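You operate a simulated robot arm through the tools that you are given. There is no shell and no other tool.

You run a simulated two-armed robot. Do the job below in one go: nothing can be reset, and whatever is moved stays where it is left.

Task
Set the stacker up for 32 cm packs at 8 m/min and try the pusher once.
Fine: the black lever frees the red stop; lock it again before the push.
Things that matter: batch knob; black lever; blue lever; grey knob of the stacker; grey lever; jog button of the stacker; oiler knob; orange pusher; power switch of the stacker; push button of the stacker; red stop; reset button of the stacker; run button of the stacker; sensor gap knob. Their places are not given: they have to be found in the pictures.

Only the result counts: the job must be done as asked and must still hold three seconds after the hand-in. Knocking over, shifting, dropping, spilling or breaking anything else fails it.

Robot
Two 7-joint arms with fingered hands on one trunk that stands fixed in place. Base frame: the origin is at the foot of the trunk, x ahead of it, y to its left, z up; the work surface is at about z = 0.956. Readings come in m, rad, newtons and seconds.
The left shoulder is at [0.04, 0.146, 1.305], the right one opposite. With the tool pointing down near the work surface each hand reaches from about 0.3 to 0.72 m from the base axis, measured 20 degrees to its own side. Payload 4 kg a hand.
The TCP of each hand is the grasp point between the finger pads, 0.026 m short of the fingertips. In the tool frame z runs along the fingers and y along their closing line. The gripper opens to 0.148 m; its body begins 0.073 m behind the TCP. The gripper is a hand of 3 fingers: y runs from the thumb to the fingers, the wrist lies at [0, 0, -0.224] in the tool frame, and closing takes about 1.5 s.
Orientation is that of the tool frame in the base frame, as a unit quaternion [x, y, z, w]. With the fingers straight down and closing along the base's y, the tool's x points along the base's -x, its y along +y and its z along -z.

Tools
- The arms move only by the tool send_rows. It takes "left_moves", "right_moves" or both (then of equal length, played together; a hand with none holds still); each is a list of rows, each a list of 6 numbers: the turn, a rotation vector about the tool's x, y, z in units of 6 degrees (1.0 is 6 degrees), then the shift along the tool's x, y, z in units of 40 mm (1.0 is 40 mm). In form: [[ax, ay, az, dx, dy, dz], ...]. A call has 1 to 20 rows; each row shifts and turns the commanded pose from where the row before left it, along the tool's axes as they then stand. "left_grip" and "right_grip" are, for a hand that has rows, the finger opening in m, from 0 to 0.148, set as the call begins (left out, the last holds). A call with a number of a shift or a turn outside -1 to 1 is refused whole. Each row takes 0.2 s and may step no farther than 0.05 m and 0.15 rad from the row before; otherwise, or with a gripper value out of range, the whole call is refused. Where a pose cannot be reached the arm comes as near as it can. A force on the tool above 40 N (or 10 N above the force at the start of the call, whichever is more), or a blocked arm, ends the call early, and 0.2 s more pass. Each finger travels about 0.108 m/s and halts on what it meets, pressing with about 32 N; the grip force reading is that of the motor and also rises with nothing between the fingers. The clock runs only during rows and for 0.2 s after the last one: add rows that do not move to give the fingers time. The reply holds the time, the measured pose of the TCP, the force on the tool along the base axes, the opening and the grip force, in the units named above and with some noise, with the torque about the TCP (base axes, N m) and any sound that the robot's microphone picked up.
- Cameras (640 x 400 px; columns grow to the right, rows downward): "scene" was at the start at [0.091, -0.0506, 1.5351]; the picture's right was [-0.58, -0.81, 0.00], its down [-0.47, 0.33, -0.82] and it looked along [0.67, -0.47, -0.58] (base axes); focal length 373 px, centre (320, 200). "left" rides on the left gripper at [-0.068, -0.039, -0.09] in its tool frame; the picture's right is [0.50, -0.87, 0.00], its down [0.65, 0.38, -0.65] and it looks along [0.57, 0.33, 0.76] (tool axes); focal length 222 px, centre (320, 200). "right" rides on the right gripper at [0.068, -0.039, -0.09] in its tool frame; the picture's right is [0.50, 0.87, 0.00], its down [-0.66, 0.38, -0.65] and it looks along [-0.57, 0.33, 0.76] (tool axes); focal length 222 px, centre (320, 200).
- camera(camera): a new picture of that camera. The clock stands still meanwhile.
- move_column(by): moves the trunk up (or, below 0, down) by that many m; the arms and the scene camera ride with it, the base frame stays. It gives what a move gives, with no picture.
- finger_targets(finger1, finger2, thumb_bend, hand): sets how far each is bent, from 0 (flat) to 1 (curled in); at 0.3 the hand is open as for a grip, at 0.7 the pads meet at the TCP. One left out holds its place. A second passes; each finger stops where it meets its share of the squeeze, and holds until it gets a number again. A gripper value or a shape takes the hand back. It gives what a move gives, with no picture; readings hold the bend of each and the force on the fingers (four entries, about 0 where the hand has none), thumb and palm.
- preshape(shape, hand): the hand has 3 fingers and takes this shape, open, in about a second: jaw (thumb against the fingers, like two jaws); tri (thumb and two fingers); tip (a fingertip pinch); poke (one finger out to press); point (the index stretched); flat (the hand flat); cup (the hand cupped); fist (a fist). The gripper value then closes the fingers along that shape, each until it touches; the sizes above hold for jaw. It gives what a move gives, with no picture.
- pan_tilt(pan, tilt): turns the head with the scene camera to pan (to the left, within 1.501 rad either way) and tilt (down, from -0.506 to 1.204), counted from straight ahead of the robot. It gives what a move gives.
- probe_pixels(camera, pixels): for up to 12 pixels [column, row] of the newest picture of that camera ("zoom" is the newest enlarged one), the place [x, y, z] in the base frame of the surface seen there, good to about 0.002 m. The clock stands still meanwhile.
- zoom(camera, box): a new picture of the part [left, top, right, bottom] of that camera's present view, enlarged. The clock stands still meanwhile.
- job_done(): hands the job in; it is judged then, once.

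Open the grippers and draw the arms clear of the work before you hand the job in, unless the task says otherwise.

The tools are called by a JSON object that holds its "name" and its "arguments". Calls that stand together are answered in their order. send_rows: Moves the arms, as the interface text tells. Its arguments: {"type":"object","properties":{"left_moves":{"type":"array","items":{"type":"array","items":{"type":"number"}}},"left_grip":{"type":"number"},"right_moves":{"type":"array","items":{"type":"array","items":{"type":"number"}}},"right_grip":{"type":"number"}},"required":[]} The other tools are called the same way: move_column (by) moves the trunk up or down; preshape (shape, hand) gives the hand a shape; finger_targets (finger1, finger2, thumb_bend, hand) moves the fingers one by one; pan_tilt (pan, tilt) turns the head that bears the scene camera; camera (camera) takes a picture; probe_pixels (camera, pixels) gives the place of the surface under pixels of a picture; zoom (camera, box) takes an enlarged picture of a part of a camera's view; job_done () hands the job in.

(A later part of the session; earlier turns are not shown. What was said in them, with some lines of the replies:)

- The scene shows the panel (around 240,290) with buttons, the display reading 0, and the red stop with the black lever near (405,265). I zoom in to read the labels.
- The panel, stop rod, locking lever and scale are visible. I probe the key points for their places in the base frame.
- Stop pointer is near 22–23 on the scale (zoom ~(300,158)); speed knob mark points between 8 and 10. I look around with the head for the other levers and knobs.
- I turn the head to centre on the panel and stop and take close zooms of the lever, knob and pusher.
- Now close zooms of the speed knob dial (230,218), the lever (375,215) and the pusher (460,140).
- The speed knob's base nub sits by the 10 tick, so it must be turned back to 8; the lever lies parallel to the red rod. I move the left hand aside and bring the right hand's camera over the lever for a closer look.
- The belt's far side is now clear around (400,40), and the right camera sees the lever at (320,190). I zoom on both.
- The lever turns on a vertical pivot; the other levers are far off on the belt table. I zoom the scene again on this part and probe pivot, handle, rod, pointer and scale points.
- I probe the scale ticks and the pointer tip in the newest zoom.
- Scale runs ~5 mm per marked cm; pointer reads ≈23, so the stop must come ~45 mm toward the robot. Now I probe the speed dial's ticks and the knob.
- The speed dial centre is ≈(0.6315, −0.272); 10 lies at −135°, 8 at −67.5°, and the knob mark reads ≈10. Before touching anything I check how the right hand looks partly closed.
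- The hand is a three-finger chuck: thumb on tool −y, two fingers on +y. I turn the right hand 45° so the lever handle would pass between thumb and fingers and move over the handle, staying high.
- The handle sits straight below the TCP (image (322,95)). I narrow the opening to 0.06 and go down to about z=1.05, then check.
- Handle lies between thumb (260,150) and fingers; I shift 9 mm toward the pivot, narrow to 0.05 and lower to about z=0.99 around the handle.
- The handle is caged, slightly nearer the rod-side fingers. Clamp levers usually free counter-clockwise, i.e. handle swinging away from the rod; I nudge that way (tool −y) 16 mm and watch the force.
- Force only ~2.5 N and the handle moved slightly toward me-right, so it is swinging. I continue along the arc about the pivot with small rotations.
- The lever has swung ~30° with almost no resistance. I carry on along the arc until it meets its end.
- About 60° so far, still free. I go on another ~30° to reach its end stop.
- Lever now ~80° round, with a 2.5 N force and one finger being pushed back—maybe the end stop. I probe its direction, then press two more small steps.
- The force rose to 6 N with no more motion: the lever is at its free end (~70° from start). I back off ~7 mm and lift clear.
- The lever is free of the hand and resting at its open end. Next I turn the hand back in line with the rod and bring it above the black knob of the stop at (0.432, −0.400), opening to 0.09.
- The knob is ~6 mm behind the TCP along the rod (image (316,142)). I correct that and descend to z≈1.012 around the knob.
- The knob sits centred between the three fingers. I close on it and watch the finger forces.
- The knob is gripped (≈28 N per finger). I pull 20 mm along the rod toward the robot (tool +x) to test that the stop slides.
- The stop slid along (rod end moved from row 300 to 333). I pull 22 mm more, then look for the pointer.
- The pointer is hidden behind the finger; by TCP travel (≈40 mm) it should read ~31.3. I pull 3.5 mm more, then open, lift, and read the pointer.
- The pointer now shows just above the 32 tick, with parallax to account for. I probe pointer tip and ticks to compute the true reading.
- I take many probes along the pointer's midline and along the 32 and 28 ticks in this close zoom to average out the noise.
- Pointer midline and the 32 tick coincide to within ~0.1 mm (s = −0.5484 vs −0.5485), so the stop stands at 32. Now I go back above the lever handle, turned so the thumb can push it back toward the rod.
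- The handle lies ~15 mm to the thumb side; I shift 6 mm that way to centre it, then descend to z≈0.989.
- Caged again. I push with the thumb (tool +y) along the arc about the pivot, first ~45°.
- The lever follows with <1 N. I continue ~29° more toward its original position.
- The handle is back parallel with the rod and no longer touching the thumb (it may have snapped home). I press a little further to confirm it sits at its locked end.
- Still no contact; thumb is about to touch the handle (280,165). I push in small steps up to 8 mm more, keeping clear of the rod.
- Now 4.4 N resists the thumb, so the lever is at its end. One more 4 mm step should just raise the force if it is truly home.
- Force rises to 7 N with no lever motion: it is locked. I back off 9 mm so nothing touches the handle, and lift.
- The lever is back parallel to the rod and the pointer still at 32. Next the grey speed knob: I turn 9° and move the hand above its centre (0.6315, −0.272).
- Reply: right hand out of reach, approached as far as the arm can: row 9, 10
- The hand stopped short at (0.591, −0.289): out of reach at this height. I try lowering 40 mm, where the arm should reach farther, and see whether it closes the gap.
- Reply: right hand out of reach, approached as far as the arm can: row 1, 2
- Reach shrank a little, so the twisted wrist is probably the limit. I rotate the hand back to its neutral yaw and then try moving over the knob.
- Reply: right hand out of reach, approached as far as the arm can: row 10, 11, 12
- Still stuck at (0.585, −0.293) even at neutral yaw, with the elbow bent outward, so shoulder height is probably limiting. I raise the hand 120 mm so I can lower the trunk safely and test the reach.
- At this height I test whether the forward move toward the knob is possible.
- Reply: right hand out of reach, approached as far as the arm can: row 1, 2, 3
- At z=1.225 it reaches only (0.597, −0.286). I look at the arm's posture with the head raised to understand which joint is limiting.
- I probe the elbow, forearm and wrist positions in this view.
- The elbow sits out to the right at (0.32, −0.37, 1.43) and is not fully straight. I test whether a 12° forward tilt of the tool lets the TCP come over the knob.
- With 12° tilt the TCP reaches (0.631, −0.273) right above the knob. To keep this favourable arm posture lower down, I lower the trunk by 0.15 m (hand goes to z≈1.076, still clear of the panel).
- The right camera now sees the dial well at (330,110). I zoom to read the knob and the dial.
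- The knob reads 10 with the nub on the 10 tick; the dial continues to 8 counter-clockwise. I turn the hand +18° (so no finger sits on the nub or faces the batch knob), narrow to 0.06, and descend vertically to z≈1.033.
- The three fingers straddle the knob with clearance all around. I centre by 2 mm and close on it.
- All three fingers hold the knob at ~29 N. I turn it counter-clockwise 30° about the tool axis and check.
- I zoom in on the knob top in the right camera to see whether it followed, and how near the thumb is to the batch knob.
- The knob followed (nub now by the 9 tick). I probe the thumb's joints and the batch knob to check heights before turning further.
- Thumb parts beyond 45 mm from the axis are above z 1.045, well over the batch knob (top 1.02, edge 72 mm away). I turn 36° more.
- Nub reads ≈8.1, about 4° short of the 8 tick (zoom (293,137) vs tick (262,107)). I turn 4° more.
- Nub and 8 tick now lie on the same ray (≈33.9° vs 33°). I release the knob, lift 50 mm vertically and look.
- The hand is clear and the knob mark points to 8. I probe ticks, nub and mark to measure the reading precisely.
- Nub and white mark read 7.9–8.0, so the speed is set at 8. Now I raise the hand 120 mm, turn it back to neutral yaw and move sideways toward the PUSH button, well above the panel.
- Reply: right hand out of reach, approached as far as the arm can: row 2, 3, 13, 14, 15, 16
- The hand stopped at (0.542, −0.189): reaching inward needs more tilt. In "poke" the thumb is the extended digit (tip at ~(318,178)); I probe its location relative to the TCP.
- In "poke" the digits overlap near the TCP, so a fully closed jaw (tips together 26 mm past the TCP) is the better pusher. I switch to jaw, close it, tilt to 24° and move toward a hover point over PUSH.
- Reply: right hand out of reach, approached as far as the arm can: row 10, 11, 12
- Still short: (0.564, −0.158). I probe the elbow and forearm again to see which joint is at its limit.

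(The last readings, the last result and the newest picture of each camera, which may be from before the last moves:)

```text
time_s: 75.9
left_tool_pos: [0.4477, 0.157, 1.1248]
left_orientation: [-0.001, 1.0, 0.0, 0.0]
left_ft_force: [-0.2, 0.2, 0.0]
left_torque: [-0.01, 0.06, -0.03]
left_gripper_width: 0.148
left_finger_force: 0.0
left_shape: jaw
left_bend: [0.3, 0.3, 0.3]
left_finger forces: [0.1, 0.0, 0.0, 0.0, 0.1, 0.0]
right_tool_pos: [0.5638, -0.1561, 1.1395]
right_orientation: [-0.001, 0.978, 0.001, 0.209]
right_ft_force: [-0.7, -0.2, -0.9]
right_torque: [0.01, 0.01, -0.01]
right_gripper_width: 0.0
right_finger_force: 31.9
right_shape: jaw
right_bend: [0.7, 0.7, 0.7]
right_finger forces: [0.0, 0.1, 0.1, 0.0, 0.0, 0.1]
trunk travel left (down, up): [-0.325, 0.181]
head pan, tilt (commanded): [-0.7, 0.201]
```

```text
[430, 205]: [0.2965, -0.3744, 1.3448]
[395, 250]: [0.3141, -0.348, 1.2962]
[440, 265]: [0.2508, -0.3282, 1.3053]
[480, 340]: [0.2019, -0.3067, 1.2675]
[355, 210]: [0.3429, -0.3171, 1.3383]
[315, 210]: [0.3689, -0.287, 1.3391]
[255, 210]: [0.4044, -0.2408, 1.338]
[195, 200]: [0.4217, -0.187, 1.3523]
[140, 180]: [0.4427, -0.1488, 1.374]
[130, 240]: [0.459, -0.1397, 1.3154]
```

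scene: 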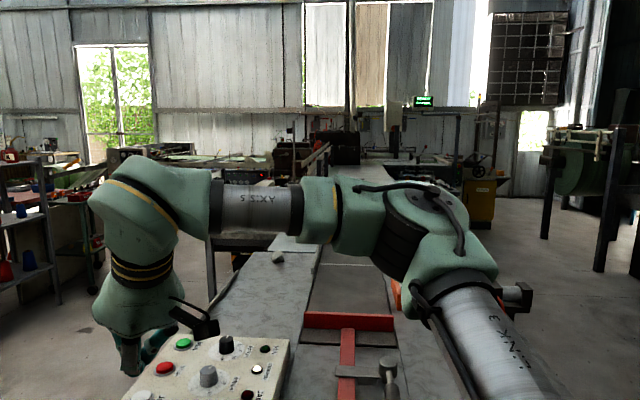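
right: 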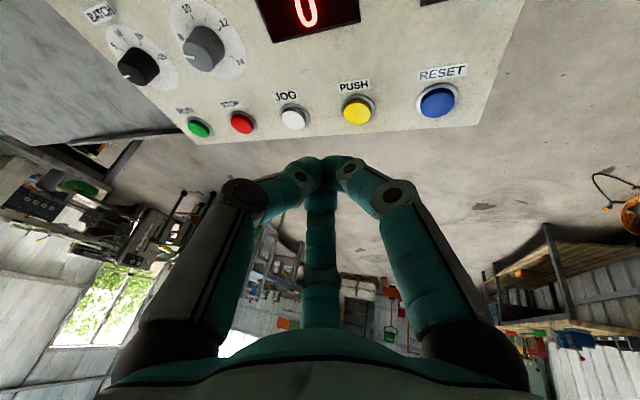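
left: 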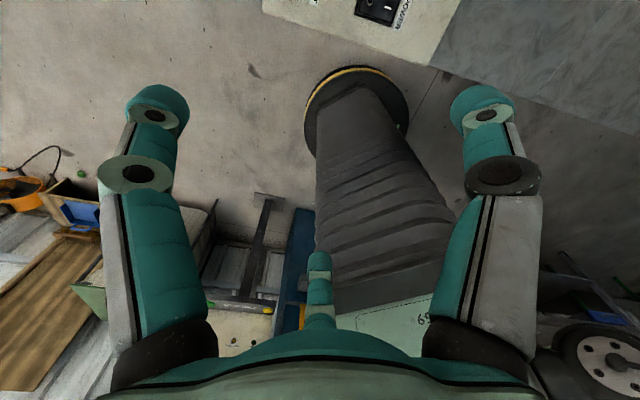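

Forearm is horizontal with the elbow out in both cases, so the upper-arm roll seems to limit. Leaning the tool inward (toward +y) as well should let the wrist stay back; I add 24° inward tilt and move along the tool axis to hover over PUSH.

{"name": "send_rows", "arguments": {"right_moves": [[-1, 0, 0, 0, 0, 0], [-1, 0, 0, 0, 0, 0], [-1, 0, 0, 0, 0, 0], [-1, 0, 0, 0, 0, 0], [0, 0, 0, 0.009, -0.027, 0.467], [0, 0, 0, 0.009, -0.027, 0.467], [0, 0, 0, 0.009, -0.027, 0.467], [0, 0, 0, 0.009, -0.027, 0.467], [0, 0, -1, 0, 0, 0], [0, 0, -1, 0, 0, 0], [0, 0, 0, 0, 0, 0]]}}

{"name": "pan_tilt", "arguments": {"pan": -0.4, "tilt": 0.55}}

{"name": "camera", "arguments": {"camera": "scene"}}

{"name": "camera", "arguments": {"camera": "right"}}

```text
time_s: 78.3
left_tool_pos: [0.4494, 0.1573, 1.1235]
left_orientation: [-0.001, 1.0, -0.001, 0.0]
left_ft_force: [0.3, -0.3, -0.4]
left_torque: [-0.01, -0.01, 0.03]
left_gripper_width: 0.148
left_finger_force: 0.1
left_shape: jaw
left_bend: [0.3, 0.3, 0.3]
left_finger forces: [0.1, 0.0, 0.1, 0.0, 0.0, 0.0]
right_tool_pos: [0.589, -0.1275, 1.0752]
right_orientation: [-0.145, 0.946, 0.181, 0.225]
right_ft_force: [0.2, 0.7, -0.6]
right_torque: [-0.02, 0.01, 0.01]
right_gripper_width: 0.0
right_finger_force: 32.4
right_shape: jaw
right_bend: [0.7, 0.7, 0.7]
right_finger forces: [0.1, 0.1, 0.0, 0.0, 0.1, 0.0]
trunk travel left (down, up): [-0.325, 0.181]
head pan, tilt (commanded): [-0.7, 0.201]
```

```text
time_s: 79.2
left_tool_pos: [0.4486, 0.1566, 1.124]
left_orientation: [0.0, 1.0, 0.0, 0.0]
left_ft_force: [-0.7, 0.6, 0.9]
left_torque: [0.0, -0.02, 0.01]
left_gripper_width: 0.148
left_finger_force: 0.0
left_shape: jaw
left_bend: [0.3, 0.3, 0.3]
left_finger forces: [0.0, 0.0, 0.0, 0.0, 0.1, 0.1]
right_tool_pos: [0.5873, -0.1283, 1.0744]
right_orientation: [-0.144, 0.947, 0.181, 0.224]
right_ft_force: [-0.5, 0.7, 0.5]
right_torque: [0.0, -0.01, 0.0]
right_gripper_width: 0.0
right_finger_force: 31.7
right_shape: jaw
right_bend: [0.7, 0.7, 0.7]
right_finger forces: [0.1, 0.0, 0.0, 0.1, 0.0, 0.0]
trunk travel left (down, up): [-0.325, 0.181]
head pan, tilt (commanded): [-0.4, 0.55]
```

```text
taken
```

scene: 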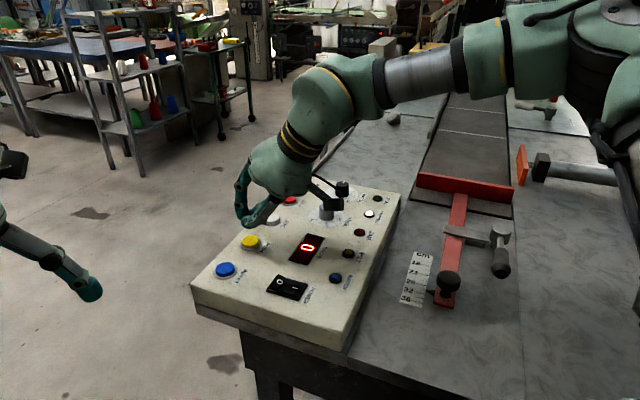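

```text
taken
```

right: 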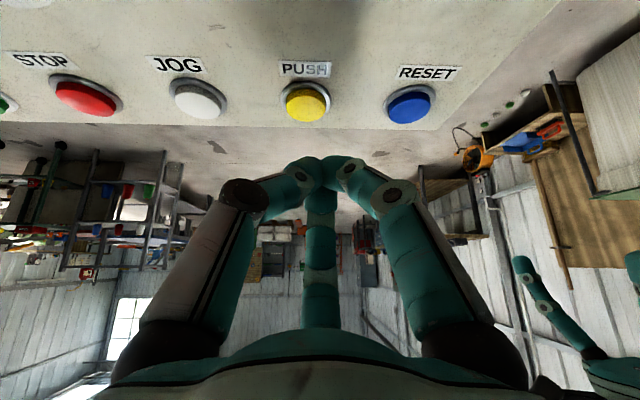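

Now the hand hovers at (0.588, −0.128, 1.075), so the fingertips should be near (0.598, −0.117), right over PUSH. I zoom to verify.

{"name": "zoom", "arguments": {"camera": "scene", "box": [190, 160, 350, 290]}}

{"name": "probe_pixels", "arguments": {"camera": "scene", "pixels": [[250, 242], [225, 269], [245, 222], [262, 212], [240, 190]]}}

{"name": "probe_pixels", "arguments": {"camera": "right", "pixels": [[304, 103], [408, 105], [198, 98], [300, 165], [345, 165]]}}

```text
3.08 times, centred on (270, 225) of scene
```

zoom: 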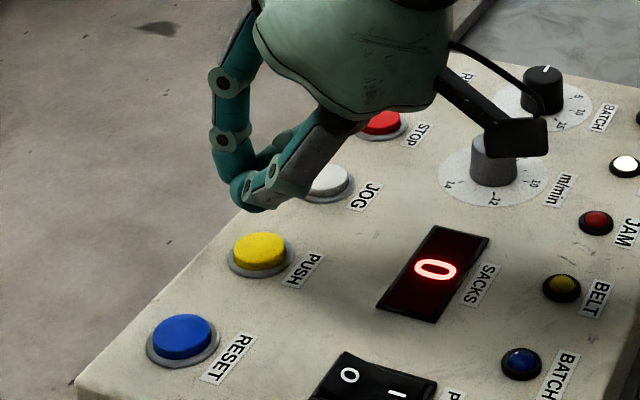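

```text
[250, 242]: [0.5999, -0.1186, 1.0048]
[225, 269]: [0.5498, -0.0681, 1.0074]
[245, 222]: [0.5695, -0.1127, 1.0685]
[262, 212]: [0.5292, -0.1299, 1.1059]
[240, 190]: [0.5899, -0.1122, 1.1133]
```

```text
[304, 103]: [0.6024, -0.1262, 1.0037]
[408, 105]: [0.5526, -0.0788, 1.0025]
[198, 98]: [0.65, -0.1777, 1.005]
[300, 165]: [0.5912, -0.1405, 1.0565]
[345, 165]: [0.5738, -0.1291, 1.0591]
```

Tips are the lowest part and lie above PUSH at zoom (260,250). I shift ~8 mm so their underside is over the button centre and descend 25 mm.

{"name": "send_rows", "arguments": {"right_moves": [[0, 0, 0, -0.17, 0.028, 0.105], [0, 0, 0, 0.119, -0.0697, 0.2086], [0, 0, 0, 0.119, -0.0697, 0.2086], [0, 0, 0, 0.0594, -0.0349, 0.1043], [0, 0, 0, 0, 0, 0]]}}

{"name": "zoom", "arguments": {"camera": "scene", "box": [190, 180, 310, 290]}}

{"name": "camera", "arguments": {"camera": "right"}}

```text
time_s: 80.4
left_tool_pos: [0.4484, 0.1571, 1.1247]
left_orientation: [0.0, 1.0, 0.0, 0.0]
left_ft_force: [0.9, -0.3, -0.3]
left_torque: [-0.04, -0.02, 0.01]
left_gripper_width: 0.1479
left_finger_force: 0.1
left_shape: jaw
left_bend: [0.3, 0.3, 0.3]
left_finger forces: [0.1, 0.0, 0.0, 0.0, 0.0, 0.0]
right_tool_pos: [0.5949, -0.1253, 1.049]
right_orientation: [-0.144, 0.947, 0.181, 0.224]
right_ft_force: [0.5, -0.7, 0.1]
right_torque: [-0.04, -0.02, -0.01]
right_gripper_width: 0.0001
right_finger_force: 31.7
right_shape: jaw
right_bend: [0.7, 0.7, 0.7]
right_finger forces: [0.0, 0.0, 0.0, 0.0, 0.0, 0.0]
trunk travel left (down, up): [-0.325, 0.181]
head pan, tilt (commanded): [-0.4, 0.55]
```

```text
3.64 times, centred on (250, 235) of scene
```

zoom: 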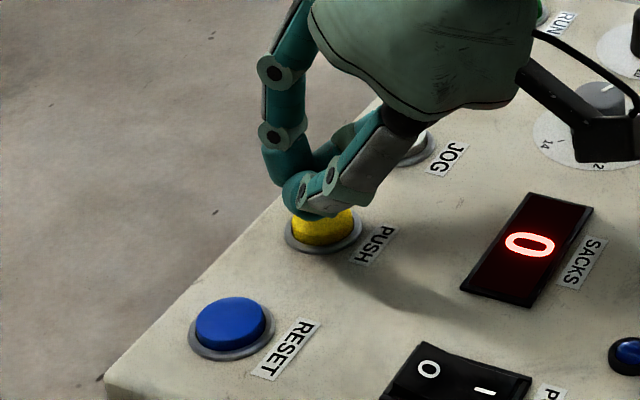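

```text
taken
```

right: 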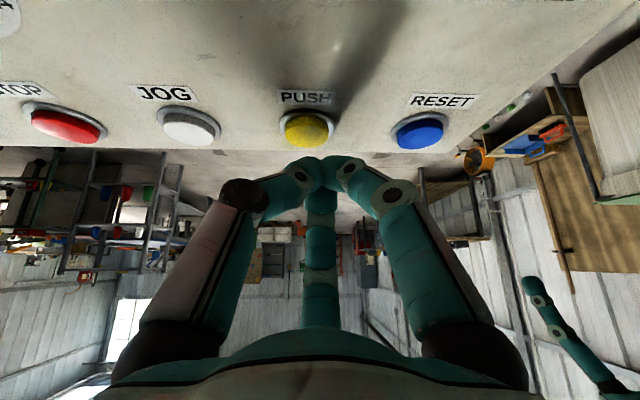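

The tips hang ~10 mm above the button, JOG and RESET are clear, and the stop/lever/pusher path is free. I descend 8 mm slowly.

{"name": "send_rows", "arguments": {"right_moves": [[0, 0, 0, 0.0238, -0.0139, 0.0417], [0, 0, 0, 0.0238, -0.0139, 0.0417], [0, 0, 0, 0.0238, -0.0139, 0.0417], [0, 0, 0, 0.0238, -0.0139, 0.0417], [0, 0, 0, 0, 0, 0]]}}

{"name": "zoom", "arguments": {"camera": "scene", "box": [190, 180, 310, 290]}}

```text
time_s: 81.6
left_tool_pos: [0.4492, 0.1578, 1.1245]
left_orientation: [0.0, 1.0, 0.0, 0.0]
left_ft_force: [0.2, -0.3, 1.0]
left_torque: [0.02, 0.01, 0.03]
left_gripper_width: 0.1476
left_finger_force: 0.1
left_shape: jaw
left_bend: [0.3, 0.3, 0.3]
left_finger forces: [0.1, 0.0, 0.0, 0.0, 0.1, 0.0]
right_tool_pos: [0.5949, -0.1251, 1.0416]
right_orientation: [-0.144, 0.947, 0.181, 0.224]
right_ft_force: [-0.7, -0.7, -0.5]
right_torque: [-0.01, 0.03, 0.0]
right_gripper_width: 0.0
right_finger_force: 32.2
right_shape: jaw
right_bend: [0.7, 0.7, 0.7]
right_finger forces: [0.0, 0.0, 0.1, 0.1, 0.0, 0.1]
trunk travel left (down, up): [-0.325, 0.181]
head pan, tilt (commanded): [-0.4, 0.55]
```

```text
3.64 times, centred on (250, 235) of scene
```

zoom: 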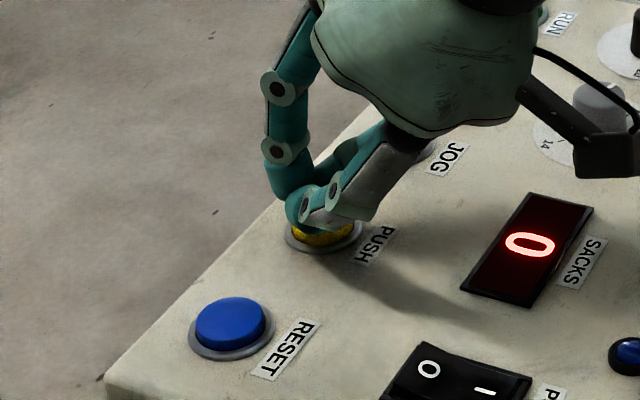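

No contact yet (force ≈0). I continue down in 2 mm steps to press the button.

{"name": "send_rows", "arguments": {"right_moves": [[0, 0, 0, 0.0238, -0.0139, 0.0417], [0, 0, 0, 0.0238, -0.0139, 0.0417], [0, 0, 0, 0.0238, -0.0139, 0.0417], [0, 0, 0, 0.0238, -0.0139, 0.0417]]}}

{"name": "camera", "arguments": {"camera": "scene"}}

{"name": "zoom", "arguments": {"camera": "scene", "box": [190, 180, 310, 290]}}

```text
time_s: 82.6
left_tool_pos: [0.4484, 0.1573, 1.1249]
left_orientation: [-0.001, 1.0, 0.0, -0.001]
left_ft_force: [0.4, -0.5, 0.2]
left_torque: [-0.03, 0.02, 0.03]
left_gripper_width: 0.1479
left_finger_force: 0.1
left_shape: jaw
left_bend: [0.3, 0.3, 0.3]
left_finger forces: [0.1, 0.1, 0.0, 0.0, 0.1, 0.0]
right_tool_pos: [0.5931, -0.1257, 1.0326]
right_orientation: [-0.144, 0.946, 0.181, 0.225]
right_ft_force: [-0.1, 0.2, 0.7]
right_torque: [-0.01, 0.0, -0.03]
right_gripper_width: 0.0
right_finger_force: 31.8
right_shape: jaw
right_bend: [0.7, 0.7, 0.7]
right_finger forces: [0.0, 0.1, 0.1, 0.0, 0.1, 0.1]
trunk travel left (down, up): [-0.325, 0.181]
head pan, tilt (commanded): [-0.4, 0.55]
```

```text
taken
```

scene: 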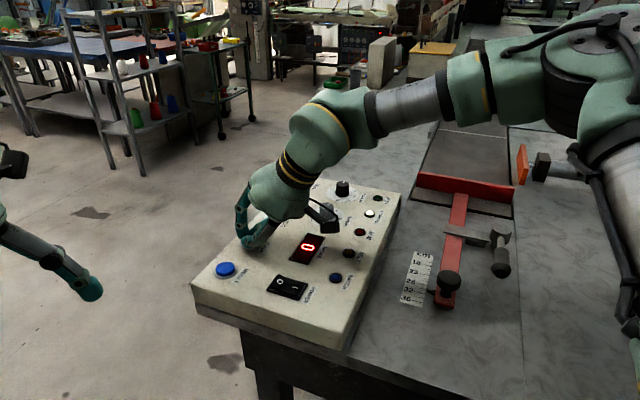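

```text
3.64 times, centred on (250, 235) of scene
```

zoom: 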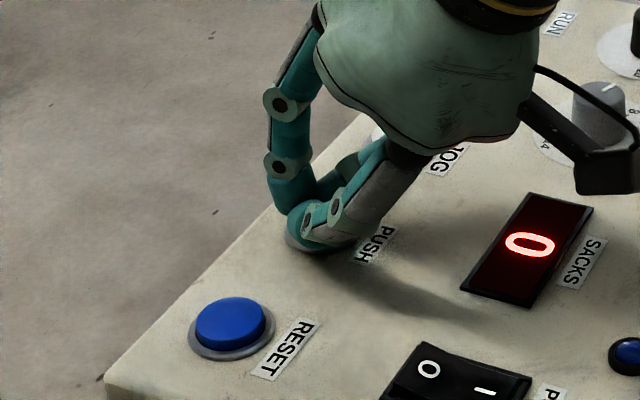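

Still no force: with rounded ends the tips are at about z≈1.009, just touching. I press on, 2 mm per row, four rows.

{"name": "send_rows", "arguments": {"right_moves": [[0, 0, 0, 0.0238, -0.0139, 0.0417], [0, 0, 0, 0.0238, -0.0139, 0.0417], [0, 0, 0, 0.0238, -0.0139, 0.0417]]}}

{"name": "camera", "arguments": {"camera": "scene"}}

{"name": "camera", "arguments": {"camera": "right"}}

```text
time_s: 83.4
left_tool_pos: [0.4483, 0.1565, 1.1245]
left_orientation: [0.0, 1.0, 0.0, 0.001]
left_ft_force: [-0.1, 0.0, -0.4]
left_torque: [0.0, 0.05, 0.01]
left_gripper_width: 0.1479
left_finger_force: 0.1
left_shape: jaw
left_bend: [0.3, 0.3, 0.3]
left_finger forces: [0.0, 0.2, 0.1, 0.1, 0.0, 0.0]
right_tool_pos: [0.5937, -0.125, 1.0283]
right_orientation: [-0.144, 0.946, 0.182, 0.226]
right_ft_force: [1.5, -1.4, 4.0]
right_torque: [0.01, -0.03, 0.01]
right_gripper_width: 0.0001
right_finger_force: 32.4
right_shape: jaw
right_bend: [0.7, 0.7, 0.7]
right_finger forces: [0.0, 0.0, 0.1, 0.0, 0.0, 0.1]
trunk travel left (down, up): [-0.325, 0.181]
head pan, tilt (commanded): [-0.4, 0.55]
heard: click
```

```text
taken
```

scene: 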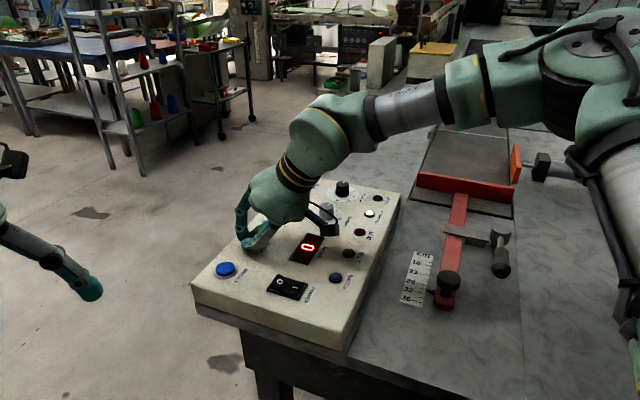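

```text
taken
```

right: 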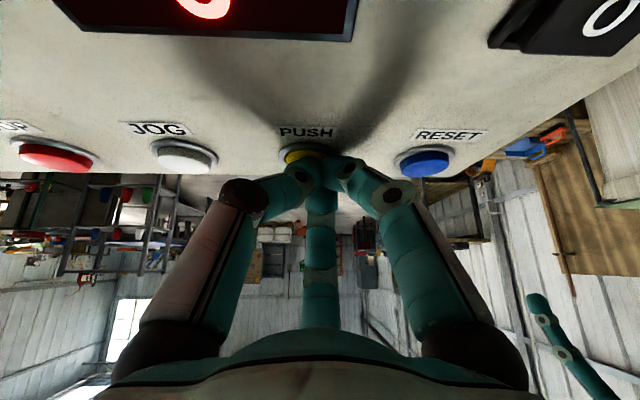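

A click was heard and the orange pusher is starting to move (plate at (515,163), earlier (522,165)). I hold the press for a moment and watch.

{"name": "send_rows", "arguments": {"right_moves": [[0, 0, 0, 0, 0, 0], [0, 0, 0, 0, 0, 0], [0, 0, 0, 0, 0, 0]]}}

{"name": "zoom", "arguments": {"camera": "scene", "box": [400, 120, 600, 245]}}

```text
time_s: 84.2
left_tool_pos: [0.4486, 0.1571, 1.1237]
left_orientation: [-0.001, 1.0, -0.001, 0.0]
left_ft_force: [0.6, 0.2, -0.8]
left_torque: [-0.04, -0.01, -0.01]
left_gripper_width: 0.1477
left_finger_force: 0.1
left_shape: jaw
left_bend: [0.3, 0.3, 0.3]
left_finger forces: [0.1, 0.0, 0.0, 0.1, 0.0, 0.0]
right_tool_pos: [0.5941, -0.1251, 1.0271]
right_orientation: [-0.143, 0.947, 0.182, 0.225]
right_ft_force: [1.0, -1.2, 4.2]
right_torque: [0.01, -0.09, 0.01]
right_gripper_width: 0.0
right_finger_force: 31.7
right_shape: jaw
right_bend: [0.7, 0.7, 0.7]
right_finger forces: [0.0, 0.0, 0.1, 0.1, 0.0, 0.0]
trunk travel left (down, up): [-0.325, 0.181]
head pan, tilt (commanded): [-0.4, 0.55]
```

```text
3.20 times, centred on (500, 182) of scene
```

zoom: 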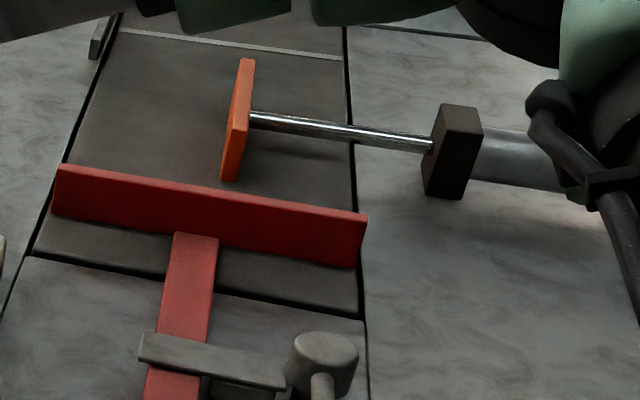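

The pusher is stroking across the belt, clear of the red stop. I keep holding and watch for the rest of the stroke.

{"name": "send_rows", "arguments": {"right_moves": [[0, 0, 0, 0, 0, 0], [0, 0, 0, 0, 0, 0], [0, 0, 0, 0, 0, 0]]}}

{"name": "zoom", "arguments": {"camera": "scene", "box": [400, 120, 600, 245]}}

```text
time_s: 85.0
left_tool_pos: [0.449, 0.1572, 1.1249]
left_orientation: [-0.001, 1.0, 0.001, -0.001]
left_ft_force: [0.1, 0.5, -0.5]
left_torque: [-0.01, 0.04, 0.0]
left_gripper_width: 0.148
left_finger_force: 0.1
left_shape: jaw
left_bend: [0.3, 0.3, 0.3]
left_finger forces: [0.0, 0.0, 0.1, 0.0, 0.0, 0.0]
right_tool_pos: [0.5929, -0.1256, 1.0264]
right_orientation: [-0.144, 0.947, 0.182, 0.224]
right_ft_force: [1.7, 0.0, 3.7]
right_torque: [0.03, -0.06, -0.03]
right_gripper_width: 0.0
right_finger_force: 32.1
right_shape: jaw
right_bend: [0.7, 0.7, 0.7]
right_finger forces: [0.1, 0.1, 0.1, 0.0, 0.0, 0.0]
trunk travel left (down, up): [-0.325, 0.181]
head pan, tilt (commanded): [-0.4, 0.55]
```

```text
3.20 times, centred on (500, 182) of scene
```

zoom: 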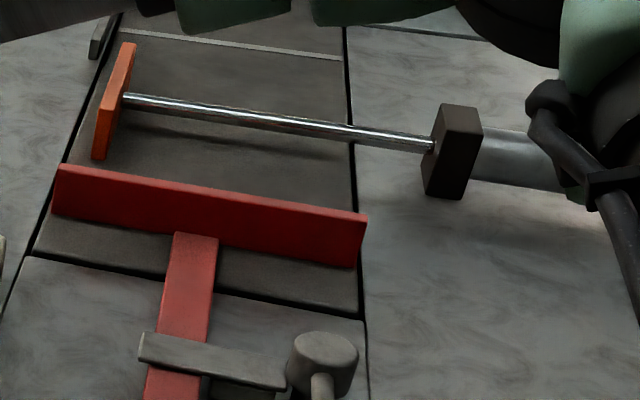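

Nearly at full stroke. I hold a bit longer to see it return.

{"name": "send_rows", "arguments": {"right_moves": [[0, 0, 0, 0, 0, 0], [0, 0, 0, 0, 0, 0], [0, 0, 0, 0, 0, 0]]}}

{"name": "zoom", "arguments": {"camera": "scene", "box": [400, 120, 600, 245]}}

```text
time_s: 85.8
left_tool_pos: [0.449, 0.1565, 1.1245]
left_orientation: [-0.001, 1.0, 0.0, 0.001]
left_ft_force: [0.0, -0.4, 0.0]
left_torque: [0.0, -0.03, 0.02]
left_gripper_width: 0.1476
left_finger_force: 0.0
left_shape: jaw
left_bend: [0.3, 0.3, 0.3]
left_finger forces: [0.0, 0.0, 0.0, 0.1, 0.0, 0.0]
right_tool_pos: [0.5945, -0.1254, 1.0283]
right_orientation: [-0.144, 0.947, 0.182, 0.224]
right_ft_force: [1.7, 0.1, 4.9]
right_torque: [0.01, -0.08, -0.03]
right_gripper_width: 0.0
right_finger_force: 31.7
right_shape: jaw
right_bend: [0.7, 0.7, 0.7]
right_finger forces: [0.0, 0.0, 0.1, 0.0, 0.1, 0.1]
trunk travel left (down, up): [-0.325, 0.181]
head pan, tilt (commanded): [-0.4, 0.55]
```

```text
3.20 times, centred on (500, 182) of scene
```

zoom: 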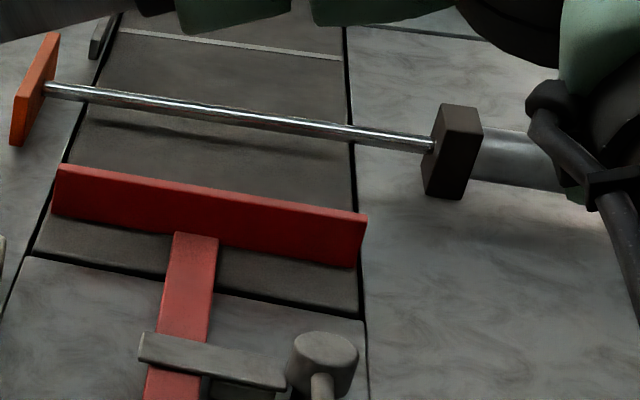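

It goes on past the belt. I keep holding and look again.

{"name": "send_rows", "arguments": {"right_moves": [[0, 0, 0, 0, 0, 0], [0, 0, 0, 0, 0, 0], [0, 0, 0, 0, 0, 0]]}}

{"name": "zoom", "arguments": {"camera": "scene", "box": [360, 100, 600, 245]}}

```text
time_s: 86.6
left_tool_pos: [0.4488, 0.1579, 1.1254]
left_orientation: [-0.001, 1.0, -0.001, 0.0]
left_ft_force: [0.0, -0.1, 1.0]
left_torque: [0.01, 0.02, 0.03]
left_gripper_width: 0.1478
left_finger_force: 0.1
left_shape: jaw
left_bend: [0.3, 0.3, 0.3]
left_finger forces: [0.0, 0.0, 0.1, 0.1, 0.1, 0.1]
right_tool_pos: [0.5939, -0.1254, 1.0279]
right_orientation: [-0.144, 0.946, 0.181, 0.225]
right_ft_force: [0.4, -1.9, 5.3]
right_torque: [0.01, -0.08, -0.01]
right_gripper_width: 0.0002
right_finger_force: 31.8
right_shape: jaw
right_bend: [0.7, 0.7, 0.7]
right_finger forces: [0.0, 0.0, 0.1, 0.0, 0.0, 0.0]
trunk travel left (down, up): [-0.325, 0.181]
head pan, tilt (commanded): [-0.4, 0.55]
```

```text
2.67 times, centred on (480, 172) of scene
```

zoom: 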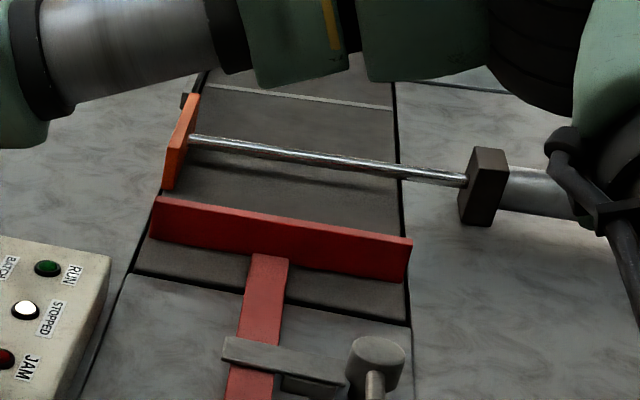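

The pusher is on its way back by itself: one full stroke. I release the button by lifting straight up 60 mm.

{"name": "send_rows", "arguments": {"right_moves": [[0, 0, 0, -0.119, 0.0697, -0.2086], [0, 0, 0, -0.238, 0.1394, -0.4172], [0, 0, 0, -0.357, 0.209, -0.626], [0, 0, 0, 0, 0, 0]]}}

{"name": "camera", "arguments": {"camera": "scene"}}

```text
time_s: 87.6
left_tool_pos: [0.4495, 0.1562, 1.1235]
left_orientation: [-0.001, 1.0, 0.0, 0.0]
left_ft_force: [0.1, 0.5, 0.3]
left_torque: [0.04, -0.02, 0.01]
left_gripper_width: 0.1481
left_finger_force: 0.0
left_shape: jaw
left_bend: [0.3, 0.3, 0.3]
left_finger forces: [0.0, 0.1, 0.0, 0.0, 0.1, 0.0]
right_tool_pos: [0.5952, -0.1241, 1.0865]
right_orientation: [-0.145, 0.947, 0.182, 0.224]
right_ft_force: [0.5, 0.2, -0.2]
right_torque: [0.01, -0.01, 0.02]
right_gripper_width: 0.0
right_finger_force: 31.3
right_shape: jaw
right_bend: [0.7, 0.7, 0.7]
right_finger forces: [0.0, 0.0, 0.0, 0.1, 0.0, 0.0]
trunk travel left (down, up): [-0.325, 0.181]
head pan, tilt (commanded): [-0.4, 0.55]
```

```text
taken
```

scene: 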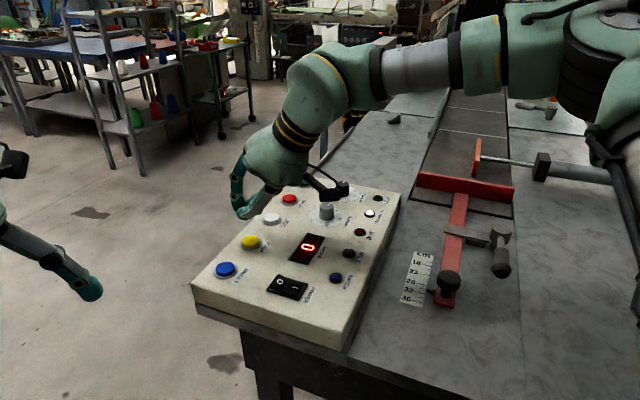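

PUSH has sprung back and the pusher is retracting. I raise the trunk 0.15 m back to its old height, lifting both hands straight up off the panel.

{"name": "move_column", "arguments": {"by": 0.15}}

{"name": "send_rows", "arguments": {"right_moves": [[0, 0, 1, 0, 0, 0], [0, 0, 1, 0, 0, 0], [0, 0, 0, 0, 0, -0.7], [0, 0, 0, 0, 0, -0.7], [0, 0, 0, 0, 0, -0.7], [1, 0, 0, 0, 0, 0], [1, 0, 0, 0, 0, 0], [1, 0, 0, 0, 0, 0], [1, 0, 0, 0, 0, 0], [0, 1, 0, 0, 0, 0], [0, 1, 0, 0, 0, 0], [0, 1, 0, 0, 0, 0], [0, 1, 0, 0, 0, 0], [0, 0, 0, 0, 0, 0]]}}

{"name": "camera", "arguments": {"camera": "scene"}}

```text
time_s: 89.3
left_tool_pos: [0.4485, 0.1572, 1.2757]
left_orientation: [-0.001, 1.0, 0.0, -0.001]
left_ft_force: [0.2, 0.5, -1.3]
left_torque: [0.01, 0.03, 0.0]
left_gripper_width: 0.148
left_finger_force: 0.1
left_shape: jaw
left_bend: [0.3, 0.3, 0.3]
left_finger forces: [0.0, 0.1, 0.0, 0.1, 0.0, 0.1]
right_tool_pos: [0.5965, -0.125, 1.2386]
right_orientation: [-0.144, 0.946, 0.181, 0.225]
right_ft_force: [0.0, 0.3, -0.3]
right_torque: [0.0, 0.04, 0.0]
right_gripper_width: 0.0
right_finger_force: 31.7
right_shape: jaw
right_bend: [0.7, 0.7, 0.7]
right_finger forces: [0.1, 0.1, 0.0, 0.0, 0.0, 0.0]
trunk travel left (down, up): [-0.475, 0.031]
head pan, tilt (commanded): [-0.4, 0.55]
```

```text
time_s: 92.3
left_tool_pos: [0.4471, 0.1581, 1.2766]
left_orientation: [-0.001, 1.0, -0.001, 0.0]
left_ft_force: [-1.1, 0.0, 0.7]
left_torque: [-0.03, -0.03, -0.01]
left_gripper_width: 0.148
left_finger_force: 0.1
left_shape: jaw
left_bend: [0.3, 0.3, 0.3]
left_finger forces: [0.1, 0.0, 0.0, 0.1, 0.0, 0.1]
right_tool_pos: [0.5336, -0.2187, 1.3322]
right_orientation: [0.002, 1.0, 0.003, 0.028]
right_ft_force: [0.6, -0.1, -0.7]
right_torque: [-0.04, 0.01, -0.01]
right_gripper_width: 0.0
right_finger_force: 32.6
right_shape: jaw
right_bend: [0.7, 0.7, 0.7]
right_finger forces: [0.0, 0.0, 0.1, 0.0, 0.1, 0.1]
right hand out of reach, approached as far as the arm can: row 10, 11, 12, 13
trunk travel left (down, up): [-0.475, 0.031]
head pan, tilt (commanded): [-0.4, 0.55]
```

```text
taken
```

scene: 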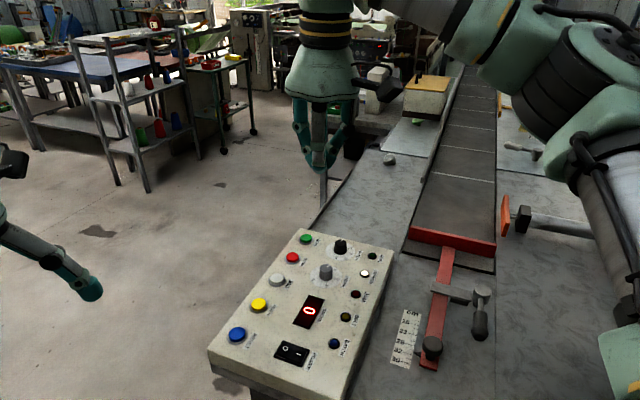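

The hand is well clear above the panel and the pusher is fully back at (505,215). I draw it back toward its starting place and open it.

{"name": "send_rows", "arguments": {"right_moves": [[0, 0, 0, 0.65, -0.67, 0.08], [0, 0, 0, 0.65, -0.67, 0.08], [0, 0, 0, 0.65, -0.67, 0.08], [0, 0, 0, 0.65, -0.67, 0.08], [0, 0, 0, 0.65, -0.67, 0.08], [0, 0, 0, 0.65, -0.67, 0.08], [0, 0, 0, 0, 0, 0], [0, 0, 0, 0, 0, 0]], "right_grip": 0.148}}

{"name": "pan_tilt", "arguments": {"pan": -0.6, "tilt": 0.7}}

{"name": "camera", "arguments": {"camera": "scene"}}

```text
time_s: 94.1
left_tool_pos: [0.449, 0.1576, 1.2752]
left_orientation: [-0.001, 1.0, 0.0, -0.002]
left_ft_force: [-0.5, 0.0, 0.1]
left_torque: [0.01, -0.03, -0.02]
left_gripper_width: 0.148
left_finger_force: 0.0
left_shape: jaw
left_bend: [0.3, 0.3, 0.3]
left_finger forces: [0.0, 0.0, 0.1, 0.0, 0.0, 0.0]
right_tool_pos: [0.3815, -0.3792, 1.307]
right_orientation: [0.001, 1.0, 0.003, 0.026]
right_ft_force: [1.3, 0.1, -0.3]
right_torque: [0.03, -0.01, 0.02]
right_gripper_width: 0.148
right_finger_force: 0.1
right_shape: jaw
right_bend: [0.3, 0.3, 0.3]
right_finger forces: [0.0, 0.1, 0.1, 0.0, 0.0, 0.1]
trunk travel left (down, up): [-0.475, 0.031]
head pan, tilt (commanded): [-0.4, 0.55]
```

```text
time_s: 94.8
left_tool_pos: [0.4483, 0.1564, 1.2757]
left_orientation: [-0.001, 1.0, 0.0, 0.0]
left_ft_force: [-0.6, -0.2, 0.3]
left_torque: [0.0, -0.01, 0.01]
left_gripper_width: 0.1481
left_finger_force: 0.1
left_shape: jaw
left_bend: [0.3, 0.3, 0.3]
left_finger forces: [0.1, 0.0, 0.1, 0.0, 0.1, 0.1]
right_tool_pos: [0.3811, -0.379, 1.3082]
right_orientation: [0.002, 1.0, 0.004, 0.028]
right_ft_force: [-0.6, -0.4, 0.0]
right_torque: [-0.04, -0.02, -0.02]
right_gripper_width: 0.1482
right_finger_force: 0.1
right_shape: jaw
right_bend: [0.3, 0.3, 0.3]
right_finger forces: [0.2, 0.1, 0.1, 0.0, 0.0, 0.0]
trunk travel left (down, up): [-0.475, 0.031]
head pan, tilt (commanded): [-0.6, 0.7]
```

```text
taken
```

scene: 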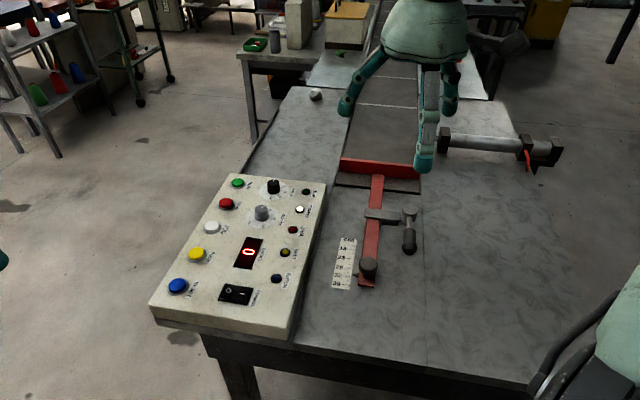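

Everything is drawn back. I check the final state closely: dial, batch knob, lamps, pointer on the scale and lever.

{"name": "zoom", "arguments": {"camera": "scene", "box": [225, 170, 325, 240]}}

{"name": "zoom", "arguments": {"camera": "scene", "box": [325, 195, 430, 295]}}

{"name": "zoom", "arguments": {"camera": "scene", "box": [242, 200, 282, 230]}}

{"name": "zoom", "arguments": {"camera": "right", "box": [180, 40, 420, 260]}}

```text
5.71 times, centred on (275, 205) of scene
```

zoom: 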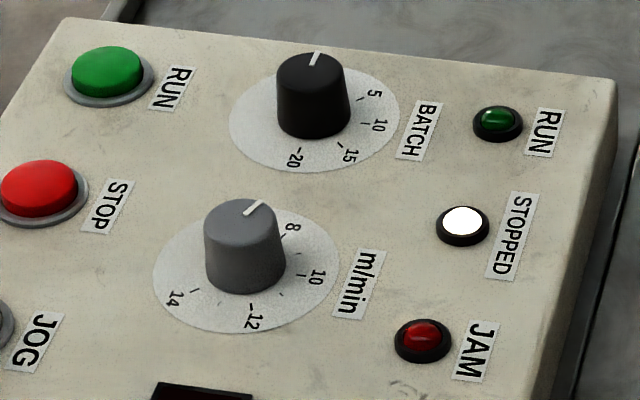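

```text
4.00 times, centred on (378, 245) of scene
```

zoom: 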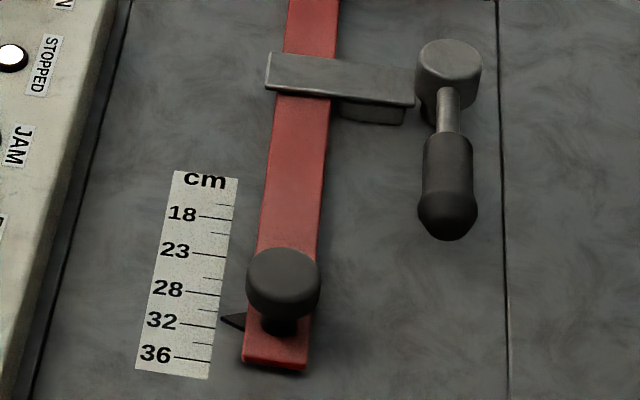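

```text
13.33 times, centred on (262, 215) of scene
```

zoom: 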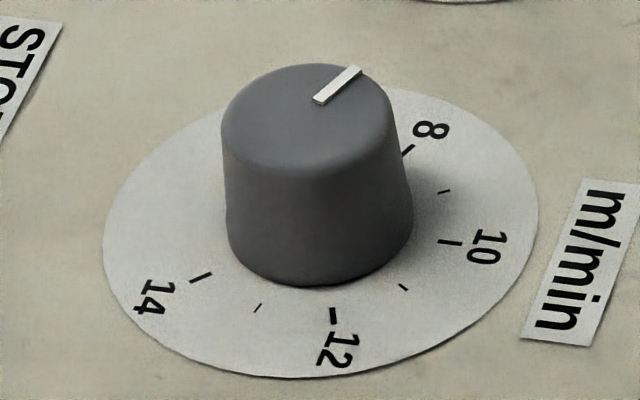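

```text
1.82 times, centred on (300, 150) of right
```

zoom: 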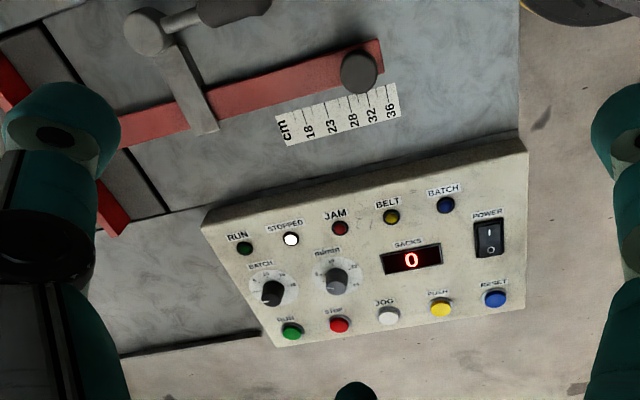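

Final state: the speed mark is at about −69.5° against −67.6° for the 8 tick, so it reads ≈8. The stop pointer is at 32 with the lever back in the locked position, the batch knob is untouched, and the pusher made one full stroke and returned. Both hands are open and clear, so I hand the job in.

{"name": "job_done", "arguments": {}}

```text
The job is handed in.
```

The stacker is set for 32 cm packs at 8 m/min, and the pusher was tried once. I handed the job in, but no verdict came back.

- **Red stop:** The pointer sits on the 32 mark. I swung the black lever to its free end, pulled the stop along, then swung the lever back to its original position until it met its end. I did not tug on the stop afterwards to test the lock.
- **Speed:** The grey knob was turned from 10 to 8; measured from the pictures it reads between 7.9 and 8.1.
- **Pusher:** One press of the push button gave a click and a full stroke across the belt. The orange pusher then returned by itself and stayed clear of the red stop.
- **Everything else:** I did not touch the batch knob (still at OFF) or any other button, lever or switch. The display still reads 0 and the STOPPED lamp is still lit.

Reaching the speed knob and the push button needed a tilted hand and the trunk lowered for a while; it is back at its starting height. Both hands are open and clear of the work.
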